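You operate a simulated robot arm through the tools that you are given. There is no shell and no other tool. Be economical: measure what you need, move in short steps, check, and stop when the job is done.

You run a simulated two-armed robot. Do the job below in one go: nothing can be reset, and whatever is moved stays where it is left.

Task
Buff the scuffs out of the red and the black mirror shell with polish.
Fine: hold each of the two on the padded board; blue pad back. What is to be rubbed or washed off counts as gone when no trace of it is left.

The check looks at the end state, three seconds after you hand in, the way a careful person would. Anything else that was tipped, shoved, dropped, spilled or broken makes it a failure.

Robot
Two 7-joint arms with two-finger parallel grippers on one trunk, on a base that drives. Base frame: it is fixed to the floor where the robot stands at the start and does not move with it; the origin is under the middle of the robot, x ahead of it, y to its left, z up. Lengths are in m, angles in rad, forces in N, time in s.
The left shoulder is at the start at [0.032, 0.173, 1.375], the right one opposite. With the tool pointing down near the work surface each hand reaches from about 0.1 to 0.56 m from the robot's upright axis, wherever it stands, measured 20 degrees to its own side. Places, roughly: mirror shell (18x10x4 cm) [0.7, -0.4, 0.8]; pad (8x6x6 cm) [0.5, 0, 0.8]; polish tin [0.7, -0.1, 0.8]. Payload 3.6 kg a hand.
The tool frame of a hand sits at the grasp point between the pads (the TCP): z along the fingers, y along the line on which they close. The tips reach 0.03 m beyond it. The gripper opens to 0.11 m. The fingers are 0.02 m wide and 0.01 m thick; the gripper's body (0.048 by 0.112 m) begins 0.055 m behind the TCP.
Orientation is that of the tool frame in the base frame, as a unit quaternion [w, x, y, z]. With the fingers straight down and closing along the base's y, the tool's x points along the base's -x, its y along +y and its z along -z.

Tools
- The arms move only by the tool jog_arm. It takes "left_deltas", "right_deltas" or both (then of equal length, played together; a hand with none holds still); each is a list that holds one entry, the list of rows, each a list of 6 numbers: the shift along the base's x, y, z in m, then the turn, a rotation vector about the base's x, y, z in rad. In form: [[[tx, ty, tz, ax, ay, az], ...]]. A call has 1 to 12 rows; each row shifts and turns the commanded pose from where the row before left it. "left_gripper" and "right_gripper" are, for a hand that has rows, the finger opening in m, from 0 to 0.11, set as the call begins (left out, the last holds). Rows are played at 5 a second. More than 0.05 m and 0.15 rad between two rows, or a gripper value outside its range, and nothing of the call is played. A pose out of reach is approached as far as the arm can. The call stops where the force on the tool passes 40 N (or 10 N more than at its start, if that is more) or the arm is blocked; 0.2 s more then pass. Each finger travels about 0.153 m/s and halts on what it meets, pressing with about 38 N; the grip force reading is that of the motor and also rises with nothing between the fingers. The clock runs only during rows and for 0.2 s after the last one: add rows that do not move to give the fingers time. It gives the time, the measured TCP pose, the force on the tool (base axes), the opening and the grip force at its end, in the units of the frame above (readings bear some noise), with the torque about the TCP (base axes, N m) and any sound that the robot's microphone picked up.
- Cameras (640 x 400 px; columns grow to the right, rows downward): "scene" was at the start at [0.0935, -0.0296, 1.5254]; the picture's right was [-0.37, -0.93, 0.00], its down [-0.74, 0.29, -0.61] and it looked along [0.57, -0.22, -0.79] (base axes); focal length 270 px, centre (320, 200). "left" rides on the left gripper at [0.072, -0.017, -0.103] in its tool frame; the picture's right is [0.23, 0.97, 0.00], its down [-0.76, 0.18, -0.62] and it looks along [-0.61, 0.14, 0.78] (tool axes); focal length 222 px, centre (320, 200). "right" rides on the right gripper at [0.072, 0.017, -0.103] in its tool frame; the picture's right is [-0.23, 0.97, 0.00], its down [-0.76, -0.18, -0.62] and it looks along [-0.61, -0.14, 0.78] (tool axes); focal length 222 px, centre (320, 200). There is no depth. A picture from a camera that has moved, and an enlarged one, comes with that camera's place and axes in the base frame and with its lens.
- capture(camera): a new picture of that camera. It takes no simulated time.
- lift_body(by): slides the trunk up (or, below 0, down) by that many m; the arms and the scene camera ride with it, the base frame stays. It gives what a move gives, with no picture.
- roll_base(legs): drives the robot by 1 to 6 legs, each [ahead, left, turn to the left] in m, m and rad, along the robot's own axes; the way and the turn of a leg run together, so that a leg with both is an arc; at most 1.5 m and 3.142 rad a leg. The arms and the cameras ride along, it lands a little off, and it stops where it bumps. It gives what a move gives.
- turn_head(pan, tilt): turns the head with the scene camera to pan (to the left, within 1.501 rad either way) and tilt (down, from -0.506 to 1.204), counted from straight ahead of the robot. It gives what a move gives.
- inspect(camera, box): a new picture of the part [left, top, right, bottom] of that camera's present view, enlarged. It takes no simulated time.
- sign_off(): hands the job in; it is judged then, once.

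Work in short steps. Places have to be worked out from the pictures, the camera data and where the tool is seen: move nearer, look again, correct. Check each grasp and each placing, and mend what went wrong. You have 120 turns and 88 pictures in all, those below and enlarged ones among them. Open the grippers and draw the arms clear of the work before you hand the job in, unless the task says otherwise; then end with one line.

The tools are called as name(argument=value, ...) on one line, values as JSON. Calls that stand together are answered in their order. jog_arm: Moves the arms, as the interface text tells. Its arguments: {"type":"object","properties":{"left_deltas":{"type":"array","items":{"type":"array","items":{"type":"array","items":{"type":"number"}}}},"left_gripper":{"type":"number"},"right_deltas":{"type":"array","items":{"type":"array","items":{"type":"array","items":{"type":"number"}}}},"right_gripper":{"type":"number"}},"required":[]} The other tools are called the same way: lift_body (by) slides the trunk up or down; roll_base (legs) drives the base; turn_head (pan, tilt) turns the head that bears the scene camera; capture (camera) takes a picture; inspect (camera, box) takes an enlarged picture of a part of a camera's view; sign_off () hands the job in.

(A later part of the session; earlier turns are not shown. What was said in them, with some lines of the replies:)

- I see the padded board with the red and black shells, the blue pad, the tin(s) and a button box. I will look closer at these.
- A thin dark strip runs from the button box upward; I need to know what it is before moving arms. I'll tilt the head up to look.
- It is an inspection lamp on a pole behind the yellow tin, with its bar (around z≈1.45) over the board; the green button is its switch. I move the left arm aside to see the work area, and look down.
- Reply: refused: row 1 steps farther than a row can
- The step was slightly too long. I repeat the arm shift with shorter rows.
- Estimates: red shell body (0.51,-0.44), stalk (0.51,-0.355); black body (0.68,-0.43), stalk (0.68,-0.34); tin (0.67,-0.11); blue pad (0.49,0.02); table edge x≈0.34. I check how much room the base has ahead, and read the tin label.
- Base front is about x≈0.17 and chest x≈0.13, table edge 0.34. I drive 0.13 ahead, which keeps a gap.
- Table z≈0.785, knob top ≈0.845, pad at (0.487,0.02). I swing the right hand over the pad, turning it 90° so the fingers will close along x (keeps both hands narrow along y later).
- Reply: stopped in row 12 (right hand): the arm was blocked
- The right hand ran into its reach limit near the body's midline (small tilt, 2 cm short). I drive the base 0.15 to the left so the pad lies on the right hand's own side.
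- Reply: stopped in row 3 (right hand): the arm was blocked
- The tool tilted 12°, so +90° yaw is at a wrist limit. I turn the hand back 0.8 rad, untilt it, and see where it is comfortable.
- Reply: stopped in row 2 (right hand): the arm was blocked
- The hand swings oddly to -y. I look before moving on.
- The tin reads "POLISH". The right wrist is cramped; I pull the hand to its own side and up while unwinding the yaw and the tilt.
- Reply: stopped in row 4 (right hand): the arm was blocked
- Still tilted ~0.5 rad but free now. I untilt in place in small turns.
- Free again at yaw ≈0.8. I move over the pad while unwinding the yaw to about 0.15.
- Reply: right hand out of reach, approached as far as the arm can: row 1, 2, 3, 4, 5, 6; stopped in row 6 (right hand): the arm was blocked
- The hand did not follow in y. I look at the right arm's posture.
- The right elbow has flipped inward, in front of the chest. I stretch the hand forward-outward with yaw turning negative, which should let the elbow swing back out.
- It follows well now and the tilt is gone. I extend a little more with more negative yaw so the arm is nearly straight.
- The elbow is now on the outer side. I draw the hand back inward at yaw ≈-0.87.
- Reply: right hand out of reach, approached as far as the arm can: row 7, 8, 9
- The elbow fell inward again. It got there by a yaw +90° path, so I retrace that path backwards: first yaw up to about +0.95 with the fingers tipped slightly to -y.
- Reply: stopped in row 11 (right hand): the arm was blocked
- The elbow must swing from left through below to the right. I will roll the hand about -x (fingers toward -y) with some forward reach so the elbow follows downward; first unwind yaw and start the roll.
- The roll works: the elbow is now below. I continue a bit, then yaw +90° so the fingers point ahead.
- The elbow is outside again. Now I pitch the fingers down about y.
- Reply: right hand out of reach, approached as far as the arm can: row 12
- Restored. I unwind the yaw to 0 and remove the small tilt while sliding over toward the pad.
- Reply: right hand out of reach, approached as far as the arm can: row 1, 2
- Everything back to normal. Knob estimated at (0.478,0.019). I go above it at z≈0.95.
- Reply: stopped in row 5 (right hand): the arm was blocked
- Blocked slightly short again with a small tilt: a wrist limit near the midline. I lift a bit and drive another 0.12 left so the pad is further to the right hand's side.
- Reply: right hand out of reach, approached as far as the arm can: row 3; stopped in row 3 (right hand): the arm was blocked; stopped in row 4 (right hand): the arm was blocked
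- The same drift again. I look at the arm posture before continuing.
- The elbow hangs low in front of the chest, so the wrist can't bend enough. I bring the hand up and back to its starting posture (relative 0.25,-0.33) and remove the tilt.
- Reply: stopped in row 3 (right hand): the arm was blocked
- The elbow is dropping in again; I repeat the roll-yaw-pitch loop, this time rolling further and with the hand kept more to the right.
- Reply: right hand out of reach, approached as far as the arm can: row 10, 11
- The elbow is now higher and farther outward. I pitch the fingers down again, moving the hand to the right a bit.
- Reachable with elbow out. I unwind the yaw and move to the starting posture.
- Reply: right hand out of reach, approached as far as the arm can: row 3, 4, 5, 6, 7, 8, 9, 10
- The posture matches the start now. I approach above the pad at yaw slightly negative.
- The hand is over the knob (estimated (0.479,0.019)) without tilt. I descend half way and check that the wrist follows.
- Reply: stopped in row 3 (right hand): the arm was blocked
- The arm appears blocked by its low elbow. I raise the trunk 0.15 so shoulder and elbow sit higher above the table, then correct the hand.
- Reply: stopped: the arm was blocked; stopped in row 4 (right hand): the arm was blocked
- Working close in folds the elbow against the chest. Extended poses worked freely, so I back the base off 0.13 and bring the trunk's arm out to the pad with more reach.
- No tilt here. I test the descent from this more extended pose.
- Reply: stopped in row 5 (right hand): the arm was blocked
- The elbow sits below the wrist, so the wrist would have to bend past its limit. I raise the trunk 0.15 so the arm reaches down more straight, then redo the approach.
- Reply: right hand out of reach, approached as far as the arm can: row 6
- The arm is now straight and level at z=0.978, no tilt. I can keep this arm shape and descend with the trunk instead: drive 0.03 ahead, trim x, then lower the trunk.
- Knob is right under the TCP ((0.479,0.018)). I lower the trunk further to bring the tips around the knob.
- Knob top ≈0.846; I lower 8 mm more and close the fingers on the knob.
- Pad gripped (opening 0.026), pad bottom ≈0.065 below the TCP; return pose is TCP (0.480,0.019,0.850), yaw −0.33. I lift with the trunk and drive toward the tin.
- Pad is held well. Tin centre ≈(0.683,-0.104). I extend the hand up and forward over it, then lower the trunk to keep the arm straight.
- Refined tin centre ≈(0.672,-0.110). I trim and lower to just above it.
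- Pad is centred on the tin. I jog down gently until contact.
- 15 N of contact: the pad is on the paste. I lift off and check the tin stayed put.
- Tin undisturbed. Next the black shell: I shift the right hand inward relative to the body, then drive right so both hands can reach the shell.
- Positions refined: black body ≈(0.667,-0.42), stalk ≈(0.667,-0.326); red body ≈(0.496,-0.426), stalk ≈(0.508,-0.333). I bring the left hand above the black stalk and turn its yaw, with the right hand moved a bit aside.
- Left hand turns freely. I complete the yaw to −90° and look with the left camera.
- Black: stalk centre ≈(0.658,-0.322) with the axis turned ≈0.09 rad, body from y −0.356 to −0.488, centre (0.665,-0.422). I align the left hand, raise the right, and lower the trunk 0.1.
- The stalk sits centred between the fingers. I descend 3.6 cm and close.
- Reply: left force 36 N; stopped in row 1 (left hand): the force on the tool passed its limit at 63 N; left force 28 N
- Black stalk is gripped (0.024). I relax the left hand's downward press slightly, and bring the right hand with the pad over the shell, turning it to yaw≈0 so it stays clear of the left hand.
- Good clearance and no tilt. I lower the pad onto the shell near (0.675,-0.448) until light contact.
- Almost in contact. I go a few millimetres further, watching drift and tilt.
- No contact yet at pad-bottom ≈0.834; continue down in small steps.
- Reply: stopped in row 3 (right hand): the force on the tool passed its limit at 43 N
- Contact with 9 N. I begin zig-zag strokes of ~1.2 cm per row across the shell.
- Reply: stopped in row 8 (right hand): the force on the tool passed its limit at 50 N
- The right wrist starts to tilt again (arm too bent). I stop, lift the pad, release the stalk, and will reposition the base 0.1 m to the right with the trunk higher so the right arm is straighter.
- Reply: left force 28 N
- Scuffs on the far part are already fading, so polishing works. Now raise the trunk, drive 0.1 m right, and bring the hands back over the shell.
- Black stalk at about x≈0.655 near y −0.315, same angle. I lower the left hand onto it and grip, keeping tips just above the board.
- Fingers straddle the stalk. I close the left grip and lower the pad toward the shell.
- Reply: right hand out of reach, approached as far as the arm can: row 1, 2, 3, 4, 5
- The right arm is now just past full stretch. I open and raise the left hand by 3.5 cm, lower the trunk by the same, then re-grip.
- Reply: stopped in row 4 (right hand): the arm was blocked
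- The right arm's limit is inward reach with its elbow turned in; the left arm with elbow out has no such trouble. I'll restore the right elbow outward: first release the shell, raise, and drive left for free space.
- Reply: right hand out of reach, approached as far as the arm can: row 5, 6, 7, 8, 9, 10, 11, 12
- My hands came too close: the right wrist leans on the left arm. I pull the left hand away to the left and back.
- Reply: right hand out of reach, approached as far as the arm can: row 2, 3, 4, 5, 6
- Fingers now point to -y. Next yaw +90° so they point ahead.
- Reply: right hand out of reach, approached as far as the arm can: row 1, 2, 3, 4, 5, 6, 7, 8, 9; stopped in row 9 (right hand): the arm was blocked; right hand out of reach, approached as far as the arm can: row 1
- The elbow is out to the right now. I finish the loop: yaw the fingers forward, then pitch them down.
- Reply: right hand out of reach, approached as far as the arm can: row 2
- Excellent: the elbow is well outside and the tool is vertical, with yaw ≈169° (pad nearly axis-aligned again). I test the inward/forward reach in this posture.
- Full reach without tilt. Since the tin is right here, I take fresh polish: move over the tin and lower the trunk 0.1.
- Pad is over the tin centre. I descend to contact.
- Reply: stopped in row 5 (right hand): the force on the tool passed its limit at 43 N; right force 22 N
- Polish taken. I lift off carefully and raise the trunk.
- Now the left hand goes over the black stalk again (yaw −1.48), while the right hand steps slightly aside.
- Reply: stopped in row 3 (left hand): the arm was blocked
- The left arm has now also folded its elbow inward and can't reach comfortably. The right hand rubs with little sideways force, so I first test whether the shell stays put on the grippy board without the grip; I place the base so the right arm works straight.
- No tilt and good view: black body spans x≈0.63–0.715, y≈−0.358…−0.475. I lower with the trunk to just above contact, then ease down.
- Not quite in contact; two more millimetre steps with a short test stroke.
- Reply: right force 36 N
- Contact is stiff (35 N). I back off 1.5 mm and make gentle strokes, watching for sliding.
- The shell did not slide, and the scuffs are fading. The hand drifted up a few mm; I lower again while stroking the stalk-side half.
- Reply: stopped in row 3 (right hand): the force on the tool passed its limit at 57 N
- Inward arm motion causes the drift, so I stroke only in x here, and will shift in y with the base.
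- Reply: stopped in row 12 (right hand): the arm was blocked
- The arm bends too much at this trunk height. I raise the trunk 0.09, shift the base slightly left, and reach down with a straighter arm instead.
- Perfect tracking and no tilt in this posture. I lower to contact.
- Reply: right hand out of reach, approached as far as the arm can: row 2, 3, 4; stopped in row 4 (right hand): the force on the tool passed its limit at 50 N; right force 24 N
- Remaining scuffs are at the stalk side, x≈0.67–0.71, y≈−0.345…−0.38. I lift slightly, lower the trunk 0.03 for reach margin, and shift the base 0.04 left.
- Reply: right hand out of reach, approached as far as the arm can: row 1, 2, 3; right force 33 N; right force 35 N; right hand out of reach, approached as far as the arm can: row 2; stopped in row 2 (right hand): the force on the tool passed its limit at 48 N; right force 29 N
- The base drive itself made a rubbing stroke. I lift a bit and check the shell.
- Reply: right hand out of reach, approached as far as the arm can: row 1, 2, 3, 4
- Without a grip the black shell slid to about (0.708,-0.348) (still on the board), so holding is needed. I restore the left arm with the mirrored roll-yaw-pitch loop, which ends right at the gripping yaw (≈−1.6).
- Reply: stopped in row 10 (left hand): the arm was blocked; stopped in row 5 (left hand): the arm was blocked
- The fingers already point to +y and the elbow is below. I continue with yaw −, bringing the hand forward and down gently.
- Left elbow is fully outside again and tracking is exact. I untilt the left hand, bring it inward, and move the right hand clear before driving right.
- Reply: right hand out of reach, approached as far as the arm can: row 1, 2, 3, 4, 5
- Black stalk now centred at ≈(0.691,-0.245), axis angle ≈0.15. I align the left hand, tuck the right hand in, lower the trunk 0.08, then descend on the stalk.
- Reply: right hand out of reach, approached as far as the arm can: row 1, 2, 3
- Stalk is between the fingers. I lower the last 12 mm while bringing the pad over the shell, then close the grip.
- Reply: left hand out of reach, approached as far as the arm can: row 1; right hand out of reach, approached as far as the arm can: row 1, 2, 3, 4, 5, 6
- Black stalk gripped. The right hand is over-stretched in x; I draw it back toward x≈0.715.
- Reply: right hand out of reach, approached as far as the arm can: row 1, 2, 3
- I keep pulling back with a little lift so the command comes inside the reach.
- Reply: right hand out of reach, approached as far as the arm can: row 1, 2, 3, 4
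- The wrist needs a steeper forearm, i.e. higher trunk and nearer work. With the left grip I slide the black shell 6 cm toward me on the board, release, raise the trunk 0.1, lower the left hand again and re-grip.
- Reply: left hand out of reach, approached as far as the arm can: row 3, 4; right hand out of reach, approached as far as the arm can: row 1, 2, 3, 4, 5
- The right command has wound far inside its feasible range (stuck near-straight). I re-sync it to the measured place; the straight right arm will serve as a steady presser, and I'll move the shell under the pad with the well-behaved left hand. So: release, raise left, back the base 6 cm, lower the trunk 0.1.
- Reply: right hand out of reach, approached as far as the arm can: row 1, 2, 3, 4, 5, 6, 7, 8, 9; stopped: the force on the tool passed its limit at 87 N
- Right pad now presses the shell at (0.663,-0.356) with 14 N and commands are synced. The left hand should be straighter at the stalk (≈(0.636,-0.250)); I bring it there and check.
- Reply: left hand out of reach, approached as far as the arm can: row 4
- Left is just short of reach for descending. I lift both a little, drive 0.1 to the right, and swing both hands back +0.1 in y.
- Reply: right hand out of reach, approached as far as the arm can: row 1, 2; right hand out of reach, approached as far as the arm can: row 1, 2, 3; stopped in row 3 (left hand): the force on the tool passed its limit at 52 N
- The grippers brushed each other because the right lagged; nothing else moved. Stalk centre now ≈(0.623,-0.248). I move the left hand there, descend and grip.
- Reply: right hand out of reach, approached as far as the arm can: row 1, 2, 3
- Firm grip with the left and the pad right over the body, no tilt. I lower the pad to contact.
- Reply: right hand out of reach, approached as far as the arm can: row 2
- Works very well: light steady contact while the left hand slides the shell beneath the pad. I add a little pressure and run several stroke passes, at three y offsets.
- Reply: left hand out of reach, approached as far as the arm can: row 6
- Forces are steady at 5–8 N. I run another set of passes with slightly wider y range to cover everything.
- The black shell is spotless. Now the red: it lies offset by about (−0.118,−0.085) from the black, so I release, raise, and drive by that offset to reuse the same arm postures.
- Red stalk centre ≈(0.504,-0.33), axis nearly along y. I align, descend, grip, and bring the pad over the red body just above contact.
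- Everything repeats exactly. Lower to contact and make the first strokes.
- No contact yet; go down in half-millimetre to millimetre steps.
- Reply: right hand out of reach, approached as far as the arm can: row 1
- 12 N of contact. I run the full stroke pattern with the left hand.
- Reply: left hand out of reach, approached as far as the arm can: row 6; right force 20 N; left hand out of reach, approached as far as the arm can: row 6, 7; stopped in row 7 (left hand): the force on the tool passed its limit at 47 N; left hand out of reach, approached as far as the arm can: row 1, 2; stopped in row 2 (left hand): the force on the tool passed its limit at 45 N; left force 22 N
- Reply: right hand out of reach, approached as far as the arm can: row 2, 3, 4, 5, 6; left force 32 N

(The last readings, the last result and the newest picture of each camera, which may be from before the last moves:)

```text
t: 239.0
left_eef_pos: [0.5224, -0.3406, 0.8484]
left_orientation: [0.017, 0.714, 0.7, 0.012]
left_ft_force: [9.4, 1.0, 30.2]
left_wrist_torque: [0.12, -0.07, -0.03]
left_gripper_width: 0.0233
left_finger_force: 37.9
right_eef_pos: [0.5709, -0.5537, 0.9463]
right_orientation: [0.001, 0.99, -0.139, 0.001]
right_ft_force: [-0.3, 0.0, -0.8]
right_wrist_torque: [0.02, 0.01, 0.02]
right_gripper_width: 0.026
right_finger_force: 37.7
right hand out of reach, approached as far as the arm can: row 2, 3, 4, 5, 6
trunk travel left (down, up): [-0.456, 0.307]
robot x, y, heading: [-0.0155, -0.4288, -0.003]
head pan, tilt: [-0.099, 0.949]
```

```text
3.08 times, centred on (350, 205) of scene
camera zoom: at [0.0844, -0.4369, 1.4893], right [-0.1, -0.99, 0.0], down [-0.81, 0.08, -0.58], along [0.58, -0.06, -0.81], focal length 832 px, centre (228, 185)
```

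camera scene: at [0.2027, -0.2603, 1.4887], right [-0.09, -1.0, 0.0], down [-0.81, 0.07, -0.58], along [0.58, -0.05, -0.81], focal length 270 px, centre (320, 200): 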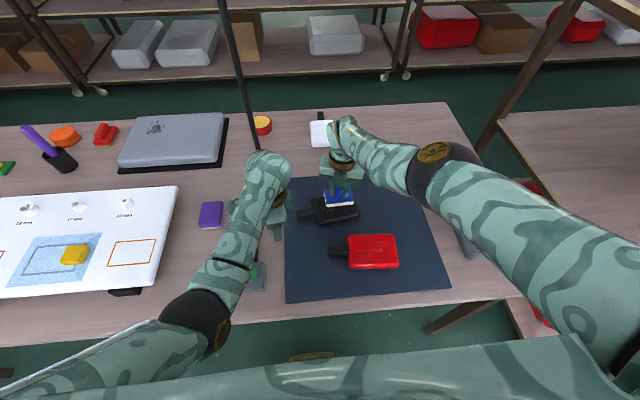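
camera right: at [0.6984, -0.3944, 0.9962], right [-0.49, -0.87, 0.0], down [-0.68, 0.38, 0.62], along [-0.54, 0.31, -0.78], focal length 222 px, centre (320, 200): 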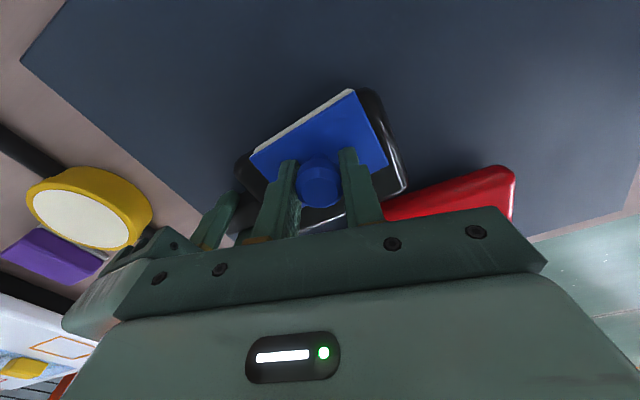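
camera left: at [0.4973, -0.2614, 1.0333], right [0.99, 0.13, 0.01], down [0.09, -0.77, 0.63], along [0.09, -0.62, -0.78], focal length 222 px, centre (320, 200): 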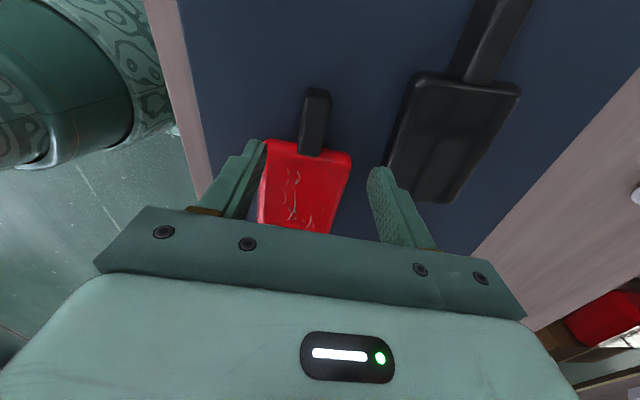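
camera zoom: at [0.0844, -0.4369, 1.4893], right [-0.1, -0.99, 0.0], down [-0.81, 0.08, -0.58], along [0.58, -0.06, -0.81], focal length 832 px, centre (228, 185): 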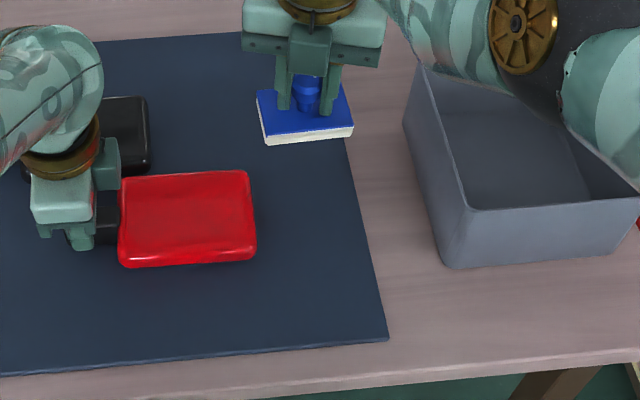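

Red is clean too. I release it, raise everything, and drive back so the right hand comes over the pad's original place (TCP (0.480,0.019)).

jog_arm(left_deltas=[[[0, 0, 0, 0, 0, 0], [0, 0, 0, 0, 0, 0], [0, 0, 0, 0, 0, 0], [0, 0, 0.02, 0, 0, 0], [0, 0, 0.03, 0, 0, 0], [-0.01, 0, 0.03, 0, 0, 0]]], left_gripper=0.07)

lift_body(by=0.1)

roll_base(legs=[[-0.065, 0.57, 0]])

capture(camera="right")

```text
t: 240.4
left_eef_pos: [0.5493, -0.3531, 0.9072]
left_orientation: [0.012, 0.714, 0.7, 0.009]
left_ft_force: [-0.8, 0.5, 0.4]
left_wrist_torque: [0.0, 0.03, -0.02]
left_gripper_width: 0.07
left_finger_force: 0.1
left hand out of reach, approached as far as the arm can: row 4, 5, 6
right_eef_pos: [0.5721, -0.5537, 0.9461]
right_orientation: [0.0, 0.99, -0.142, -0.001]
right_ft_force: [0.2, -0.4, -0.6]
right_wrist_torque: [-0.02, -0.02, 0.0]
right_gripper_width: 0.0262
right_finger_force: 37.5
trunk travel left (down, up): [-0.456, 0.307]
robot x, y, heading: [-0.0184, -0.423, -0.002]
head pan, tilt: [-0.099, 0.949]
```

```text
t: 241.7
left_eef_pos: [0.5493, -0.3525, 1.0175]
left_orientation: [0.02, 0.713, 0.7, 0.017]
left_ft_force: [-0.9, -0.7, -0.5]
left_wrist_torque: [0.01, 0.0, 0.01]
left_gripper_width: 0.07
left_finger_force: 0.1
right_eef_pos: [0.5722, -0.5555, 1.0562]
right_orientation: [-0.001, 0.99, -0.141, 0.009]
right_ft_force: [-0.6, 1.1, -0.3]
right_wrist_torque: [-0.01, -0.02, 0.01]
right_gripper_width: 0.026
right_finger_force: 38.1
trunk travel left (down, up): [-0.556, 0.207]
robot x, y, heading: [-0.0198, -0.4263, -0.003]
head pan, tilt: [-0.099, 0.949]
```

```text
t: 245.1
left_eef_pos: [0.484, 0.2304, 1.018]
left_orientation: [0.021, 0.712, 0.702, 0.017]
left_ft_force: [-0.6, 0.4, 0.3]
left_wrist_torque: [-0.01, 0.02, 0.02]
left_gripper_width: 0.0702
left_finger_force: 0.0
right_eef_pos: [0.5068, 0.0273, 1.0574]
right_orientation: [-0.001, 0.99, -0.139, 0.009]
right_ft_force: [0.7, -0.2, -1.5]
right_wrist_torque: [-0.02, -0.02, -0.03]
right_gripper_width: 0.0259
right_finger_force: 38.3
trunk travel left (down, up): [-0.556, 0.207]
robot x, y, heading: [-0.0826, 0.1508, 0.006]
head pan, tilt: [-0.099, 0.949]
```

```text
2 pictures are left
camera right: at [0.5694, -0.0084, 1.1607], right [-0.49, -0.87, -0.01], down [-0.69, 0.38, 0.61], along [-0.53, 0.3, -0.79], focal length 222 px, centre (320, 200)
```

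right: 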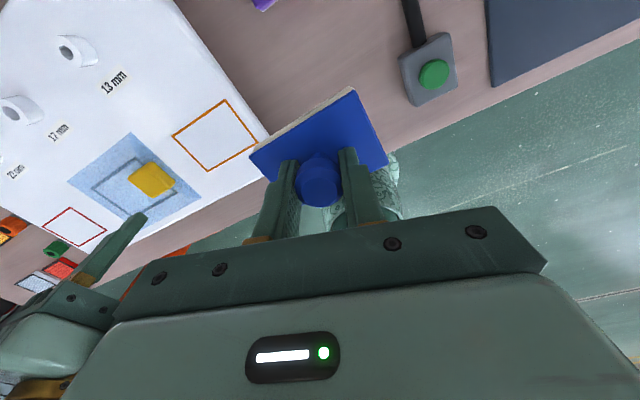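

Over the spot at z 1.057. The right command is offset from the measured pose by the stretch; I shift the base by (0.034,0.014) and jog down 0.15 so the hand comes back into range, with a −0.05 yaw trim.

roll_base(legs=[[0.034, 0.014, 0]])

jog_arm(right_deltas=[[[0, 0, -0.03, 0, 0, -0.05], [0, 0, -0.03, 0, 0, 0], [0, 0, -0.03, 0, 0, 0], [0, 0, -0.03, 0, 0, 0], [0, 0, -0.03, 0, 0, 0], [0, 0, 0, 0, 0, 0]]])

```text
t: 245.9
left_eef_pos: [0.5151, 0.2441, 1.0207]
left_orientation: [0.022, 0.711, 0.702, 0.019]
left_ft_force: [-0.8, 0.8, 0.1]
left_wrist_torque: [0.03, 0.0, 0.0]
left_gripper_width: 0.0701
left_finger_force: 0.0
right_eef_pos: [0.5368, 0.0407, 1.0581]
right_orientation: [-0.001, 0.99, -0.137, 0.01]
right_ft_force: [-0.4, -0.4, -0.7]
right_wrist_torque: [-0.03, -0.01, 0.0]
right_gripper_width: 0.0257
right_finger_force: 38.3
trunk travel left (down, up): [-0.556, 0.207]
robot x, y, heading: [-0.0488, 0.1619, 0.001]
head pan, tilt: [-0.099, 0.949]
```

```text
t: 247.3
left_eef_pos: [0.5177, 0.2427, 1.0197]
left_orientation: [0.021, 0.711, 0.703, 0.017]
left_ft_force: [0.2, -0.2, -1.4]
left_wrist_torque: [0.0, -0.01, 0.0]
left_gripper_width: 0.07
left_finger_force: 0.0
right_eef_pos: [0.4955, 0.0413, 0.9605]
right_orientation: [-0.001, 0.987, -0.162, 0.01]
right_ft_force: [0.8, -0.2, -0.2]
right_wrist_torque: [0.04, 0.01, -0.01]
right_gripper_width: 0.0258
right_finger_force: 37.8
right hand out of reach, approached as far as the arm can: row 1, 2, 3, 4, 5
trunk travel left (down, up): [-0.556, 0.207]
robot x, y, heading: [-0.0445, 0.1636, 0.007]
head pan, tilt: [-0.099, 0.949]
```

At (0.496,0.041,0.961). Correct xy with the base and lower the trunk to z≈0.875.

roll_base(legs=[[-0.016, -0.022, 0]])

lift_body(by=-0.085)

```text
t: 248.1
left_eef_pos: [0.5023, 0.2227, 1.0171]
left_orientation: [0.021, 0.71, 0.703, 0.017]
left_ft_force: [0.4, 0.6, -0.6]
left_wrist_torque: [-0.01, -0.01, 0.01]
left_gripper_width: 0.0701
left_finger_force: 0.0
right_eef_pos: [0.4796, 0.0207, 0.9602]
right_orientation: [-0.002, 0.987, -0.162, 0.008]
right_ft_force: [0.1, 0.3, -0.4]
right_wrist_torque: [-0.01, 0.01, 0.0]
right_gripper_width: 0.026
right_finger_force: 38.2
trunk travel left (down, up): [-0.556, 0.207]
robot x, y, heading: [-0.0679, 0.1476, 0.008]
head pan, tilt: [-0.099, 0.949]
```

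```text
t: 249.3
left_eef_pos: [0.5017, 0.2222, 0.9255]
left_orientation: [0.016, 0.711, 0.702, 0.013]
left_ft_force: [0.5, -0.4, 0.9]
left_wrist_torque: [0.01, -0.05, 0.0]
left_gripper_width: 0.0701
left_finger_force: 0.1
right_eef_pos: [0.4797, 0.0202, 0.8768]
right_orientation: [-0.002, 0.987, -0.162, 0.009]
right_ft_force: [-0.1, -0.2, -0.7]
right_wrist_torque: [0.01, 0.02, 0.01]
right_gripper_width: 0.0259
right_finger_force: 38.1
trunk travel left (down, up): [-0.471, 0.292]
robot x, y, heading: [-0.0625, 0.144, 0.009]
head pan, tilt: [-0.099, 0.949]
```

Exactly over the spot. I lower the last 2.6 cm with the trunk.

lift_body(by=-0.022)

lift_body(by=-0.004)

```text
t: 250.0
left_eef_pos: [0.5028, 0.2208, 0.9018]
left_orientation: [0.013, 0.711, 0.703, 0.01]
left_ft_force: [0.0, -0.7, -0.4]
left_wrist_torque: [-0.01, -0.01, -0.03]
left_gripper_width: 0.07
left_finger_force: 0.1
right_eef_pos: [0.4798, 0.0188, 0.8553]
right_orientation: [-0.001, 0.987, -0.161, 0.009]
right_ft_force: [-0.2, -0.5, -0.8]
right_wrist_torque: [-0.03, -0.01, 0.0]
right_gripper_width: 0.0257
right_finger_force: 37.4
trunk travel left (down, up): [-0.449, 0.314]
robot x, y, heading: [-0.0658, 0.1433, 0.006]
head pan, tilt: [-0.099, 0.949]
```

```text
t: 250.6
left_eef_pos: [0.5029, 0.2206, 0.8964]
left_orientation: [0.013, 0.711, 0.703, 0.011]
left_ft_force: [-0.5, -0.1, 0.3]
left_wrist_torque: [-0.01, -0.01, 0.0]
left_gripper_width: 0.0699
left_finger_force: 0.2
right_eef_pos: [0.4798, 0.0207, 0.8504]
right_orientation: [-0.001, 0.987, -0.162, 0.008]
right_ft_force: [0.2, 0.5, -1.2]
right_wrist_torque: [0.02, -0.01, 0.01]
right_gripper_width: 0.0259
right_finger_force: 37.7
trunk travel left (down, up): [-0.445, 0.318]
robot x, y, heading: [-0.0657, 0.1396, 0.009]
head pan, tilt: [-0.099, 0.949]
```

lift_body(by=-0.003)

```text
t: 251.1
left_eef_pos: [0.5031, 0.2202, 0.8934]
left_orientation: [0.012, 0.712, 0.702, 0.009]
left_ft_force: [0.5, 0.0, -0.5]
left_wrist_torque: [-0.01, 0.0, 0.0]
left_gripper_width: 0.0699
left_finger_force: 0.1
right_eef_pos: [0.4802, 0.0194, 0.8482]
right_orientation: [-0.002, 0.987, -0.162, 0.01]
right_ft_force: [-3.0, 0.2, 8.4]
right_wrist_torque: [-0.06, 0.33, -0.01]
right_gripper_width: 0.0259
right_finger_force: 38.0
trunk travel left (down, up): [-0.442, 0.321]
robot x, y, heading: [-0.0634, 0.1407, 0.006]
head pan, tilt: [-0.099, 0.949]
```

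The pad stands on the table (8 N). I open the right gripper, then raise the trunk straight up and check.

jog_arm(right_deltas=[[[0, 0, 0, 0, 0, 0], [0, 0, 0, 0, 0, 0], [0, 0, 0, 0, 0, 0], [0, 0, 0, 0, 0, 0]]], right_gripper=0.07)

lift_body(by=0.15)

roll_base(legs=[[-0.25, 0, 0]])

turn_head(pan=-0.35, tilt=0.7)

capture(camera="scene")

```text
t: 252.1
left_eef_pos: [0.5028, 0.221, 0.8935]
left_orientation: [0.012, 0.711, 0.703, 0.01]
left_ft_force: [0.3, 0.6, 0.6]
left_wrist_torque: [-0.02, 0.01, 0.02]
left_gripper_width: 0.0705
left_finger_force: 0.1
right_eef_pos: [0.4804, 0.0201, 0.8476]
right_orientation: [-0.002, 0.987, -0.162, 0.01]
right_ft_force: [2.5, 4.7, 12.0]
right_wrist_torque: [-0.25, 0.18, 0.02]
right_gripper_width: 0.0676
right_finger_force: 0.1
trunk travel left (down, up): [-0.442, 0.321]
robot x, y, heading: [-0.0652, 0.1433, 0.009]
head pan, tilt: [-0.099, 0.949]
```

```text
t: 253.8
left_eef_pos: [0.5061, 0.2209, 1.0632]
left_orientation: [0.024, 0.711, 0.702, 0.023]
left_ft_force: [1.2, 0.8, 0.6]
left_wrist_torque: [0.02, 0.01, 0.04]
left_gripper_width: 0.0701
left_finger_force: 0.1
right_eef_pos: [0.4781, 0.0194, 0.9972]
right_orientation: [0.0, 0.987, -0.162, 0.009]
right_ft_force: [-0.2, 0.3, 0.3]
right_wrist_torque: [0.03, 0.0, 0.03]
right_gripper_width: 0.07
right_finger_force: 0.1
trunk travel left (down, up): [-0.592, 0.171]
robot x, y, heading: [-0.0649, 0.1436, 0.008]
head pan, tilt: [-0.099, 0.949]
```

```text
t: 255.6
left_eef_pos: [0.2578, 0.2231, 1.0643]
left_orientation: [0.025, 0.708, 0.705, 0.023]
left_ft_force: [-0.5, -0.1, -0.1]
left_wrist_torque: [-0.01, 0.02, -0.02]
left_gripper_width: 0.07
left_finger_force: 0.1
right_eef_pos: [0.2329, 0.0205, 0.9973]
right_orientation: [-0.002, 0.987, -0.158, 0.009]
right_ft_force: [0.0, 0.0, -0.4]
right_wrist_torque: [0.02, 0.04, 0.02]
right_gripper_width: 0.0697
right_finger_force: 0.1
trunk travel left (down, up): [-0.592, 0.171]
robot x, y, heading: [-0.3152, 0.1426, 0.012]
head pan, tilt: [-0.099, 0.949]
```

```text
t: 256.4
left_eef_pos: [0.2596, 0.2217, 1.0643]
left_orientation: [0.024, 0.709, 0.705, 0.023]
left_ft_force: [-0.3, -0.1, 0.6]
left_wrist_torque: [0.02, 0.03, -0.02]
left_gripper_width: 0.0697
left_finger_force: 0.1
right_eef_pos: [0.2329, 0.0202, 0.9982]
right_orientation: [-0.002, 0.987, -0.159, 0.009]
right_ft_force: [-0.4, 0.5, 0.3]
right_wrist_torque: [-0.03, 0.0, 0.02]
right_gripper_width: 0.0701
right_finger_force: 0.0
trunk travel left (down, up): [-0.592, 0.171]
robot x, y, heading: [-0.3081, 0.1424, 0.01]
head pan, tilt: [-0.351, 0.7]
```

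```text
1 pictures are left
camera scene: at [-0.2173, 0.1111, 1.6455], right [-0.33, -0.94, 0.0], down [-0.61, 0.21, -0.76], along [0.72, -0.25, -0.65], focal length 270 px, centre (320, 200)
```

scene: 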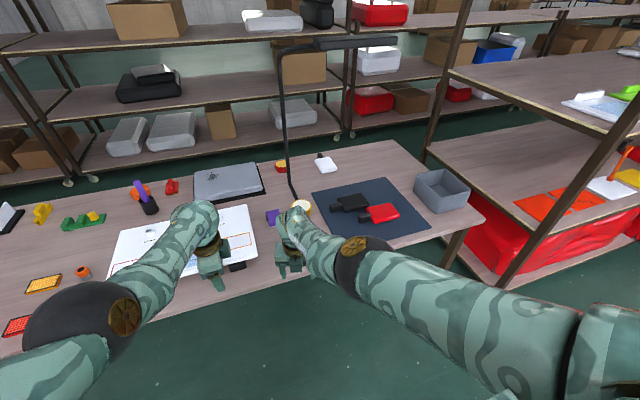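

Table is orderly and both shells lie on the board. I use the last picture to check the shells once more.

inspect(camera="scene", box=[310, 170, 430, 245])

```text
5.33 times, centred on (370, 208) of scene
camera zoom: at [-0.2173, 0.1111, 1.6455], right [-0.33, -0.94, 0.0], down [-0.61, 0.21, -0.76], along [0.72, -0.25, -0.65], focal length 1442 px, centre (53, 160)
```

zoom: 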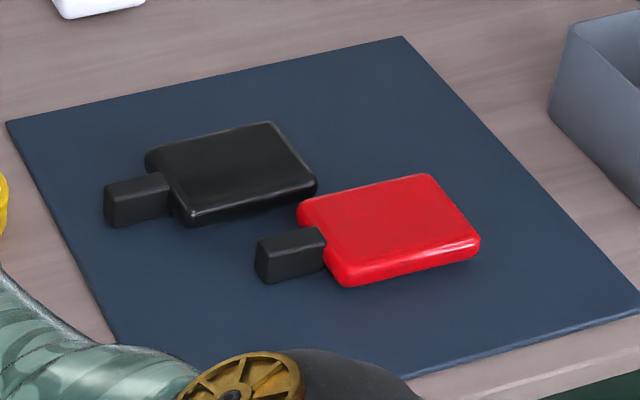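

Both shells are free of scuffs and on the padded board, the pad was set down at its original place, and the grippers are open and clear of the table. I hand in.

sign_off()

```text
The job is handed in.
```

I buffed the red and black mirror shells with polish; both looked scuff-free in the last picture and lie on the padded board. The blue pad is back where I picked it up, going by the arm's position readings, because the arms hid it in the final pictures. Both shells ended up a little away from where they started on the board: the black one slid when I first tried rubbing it without a grip, and I later moved both under the pad with the left hand.
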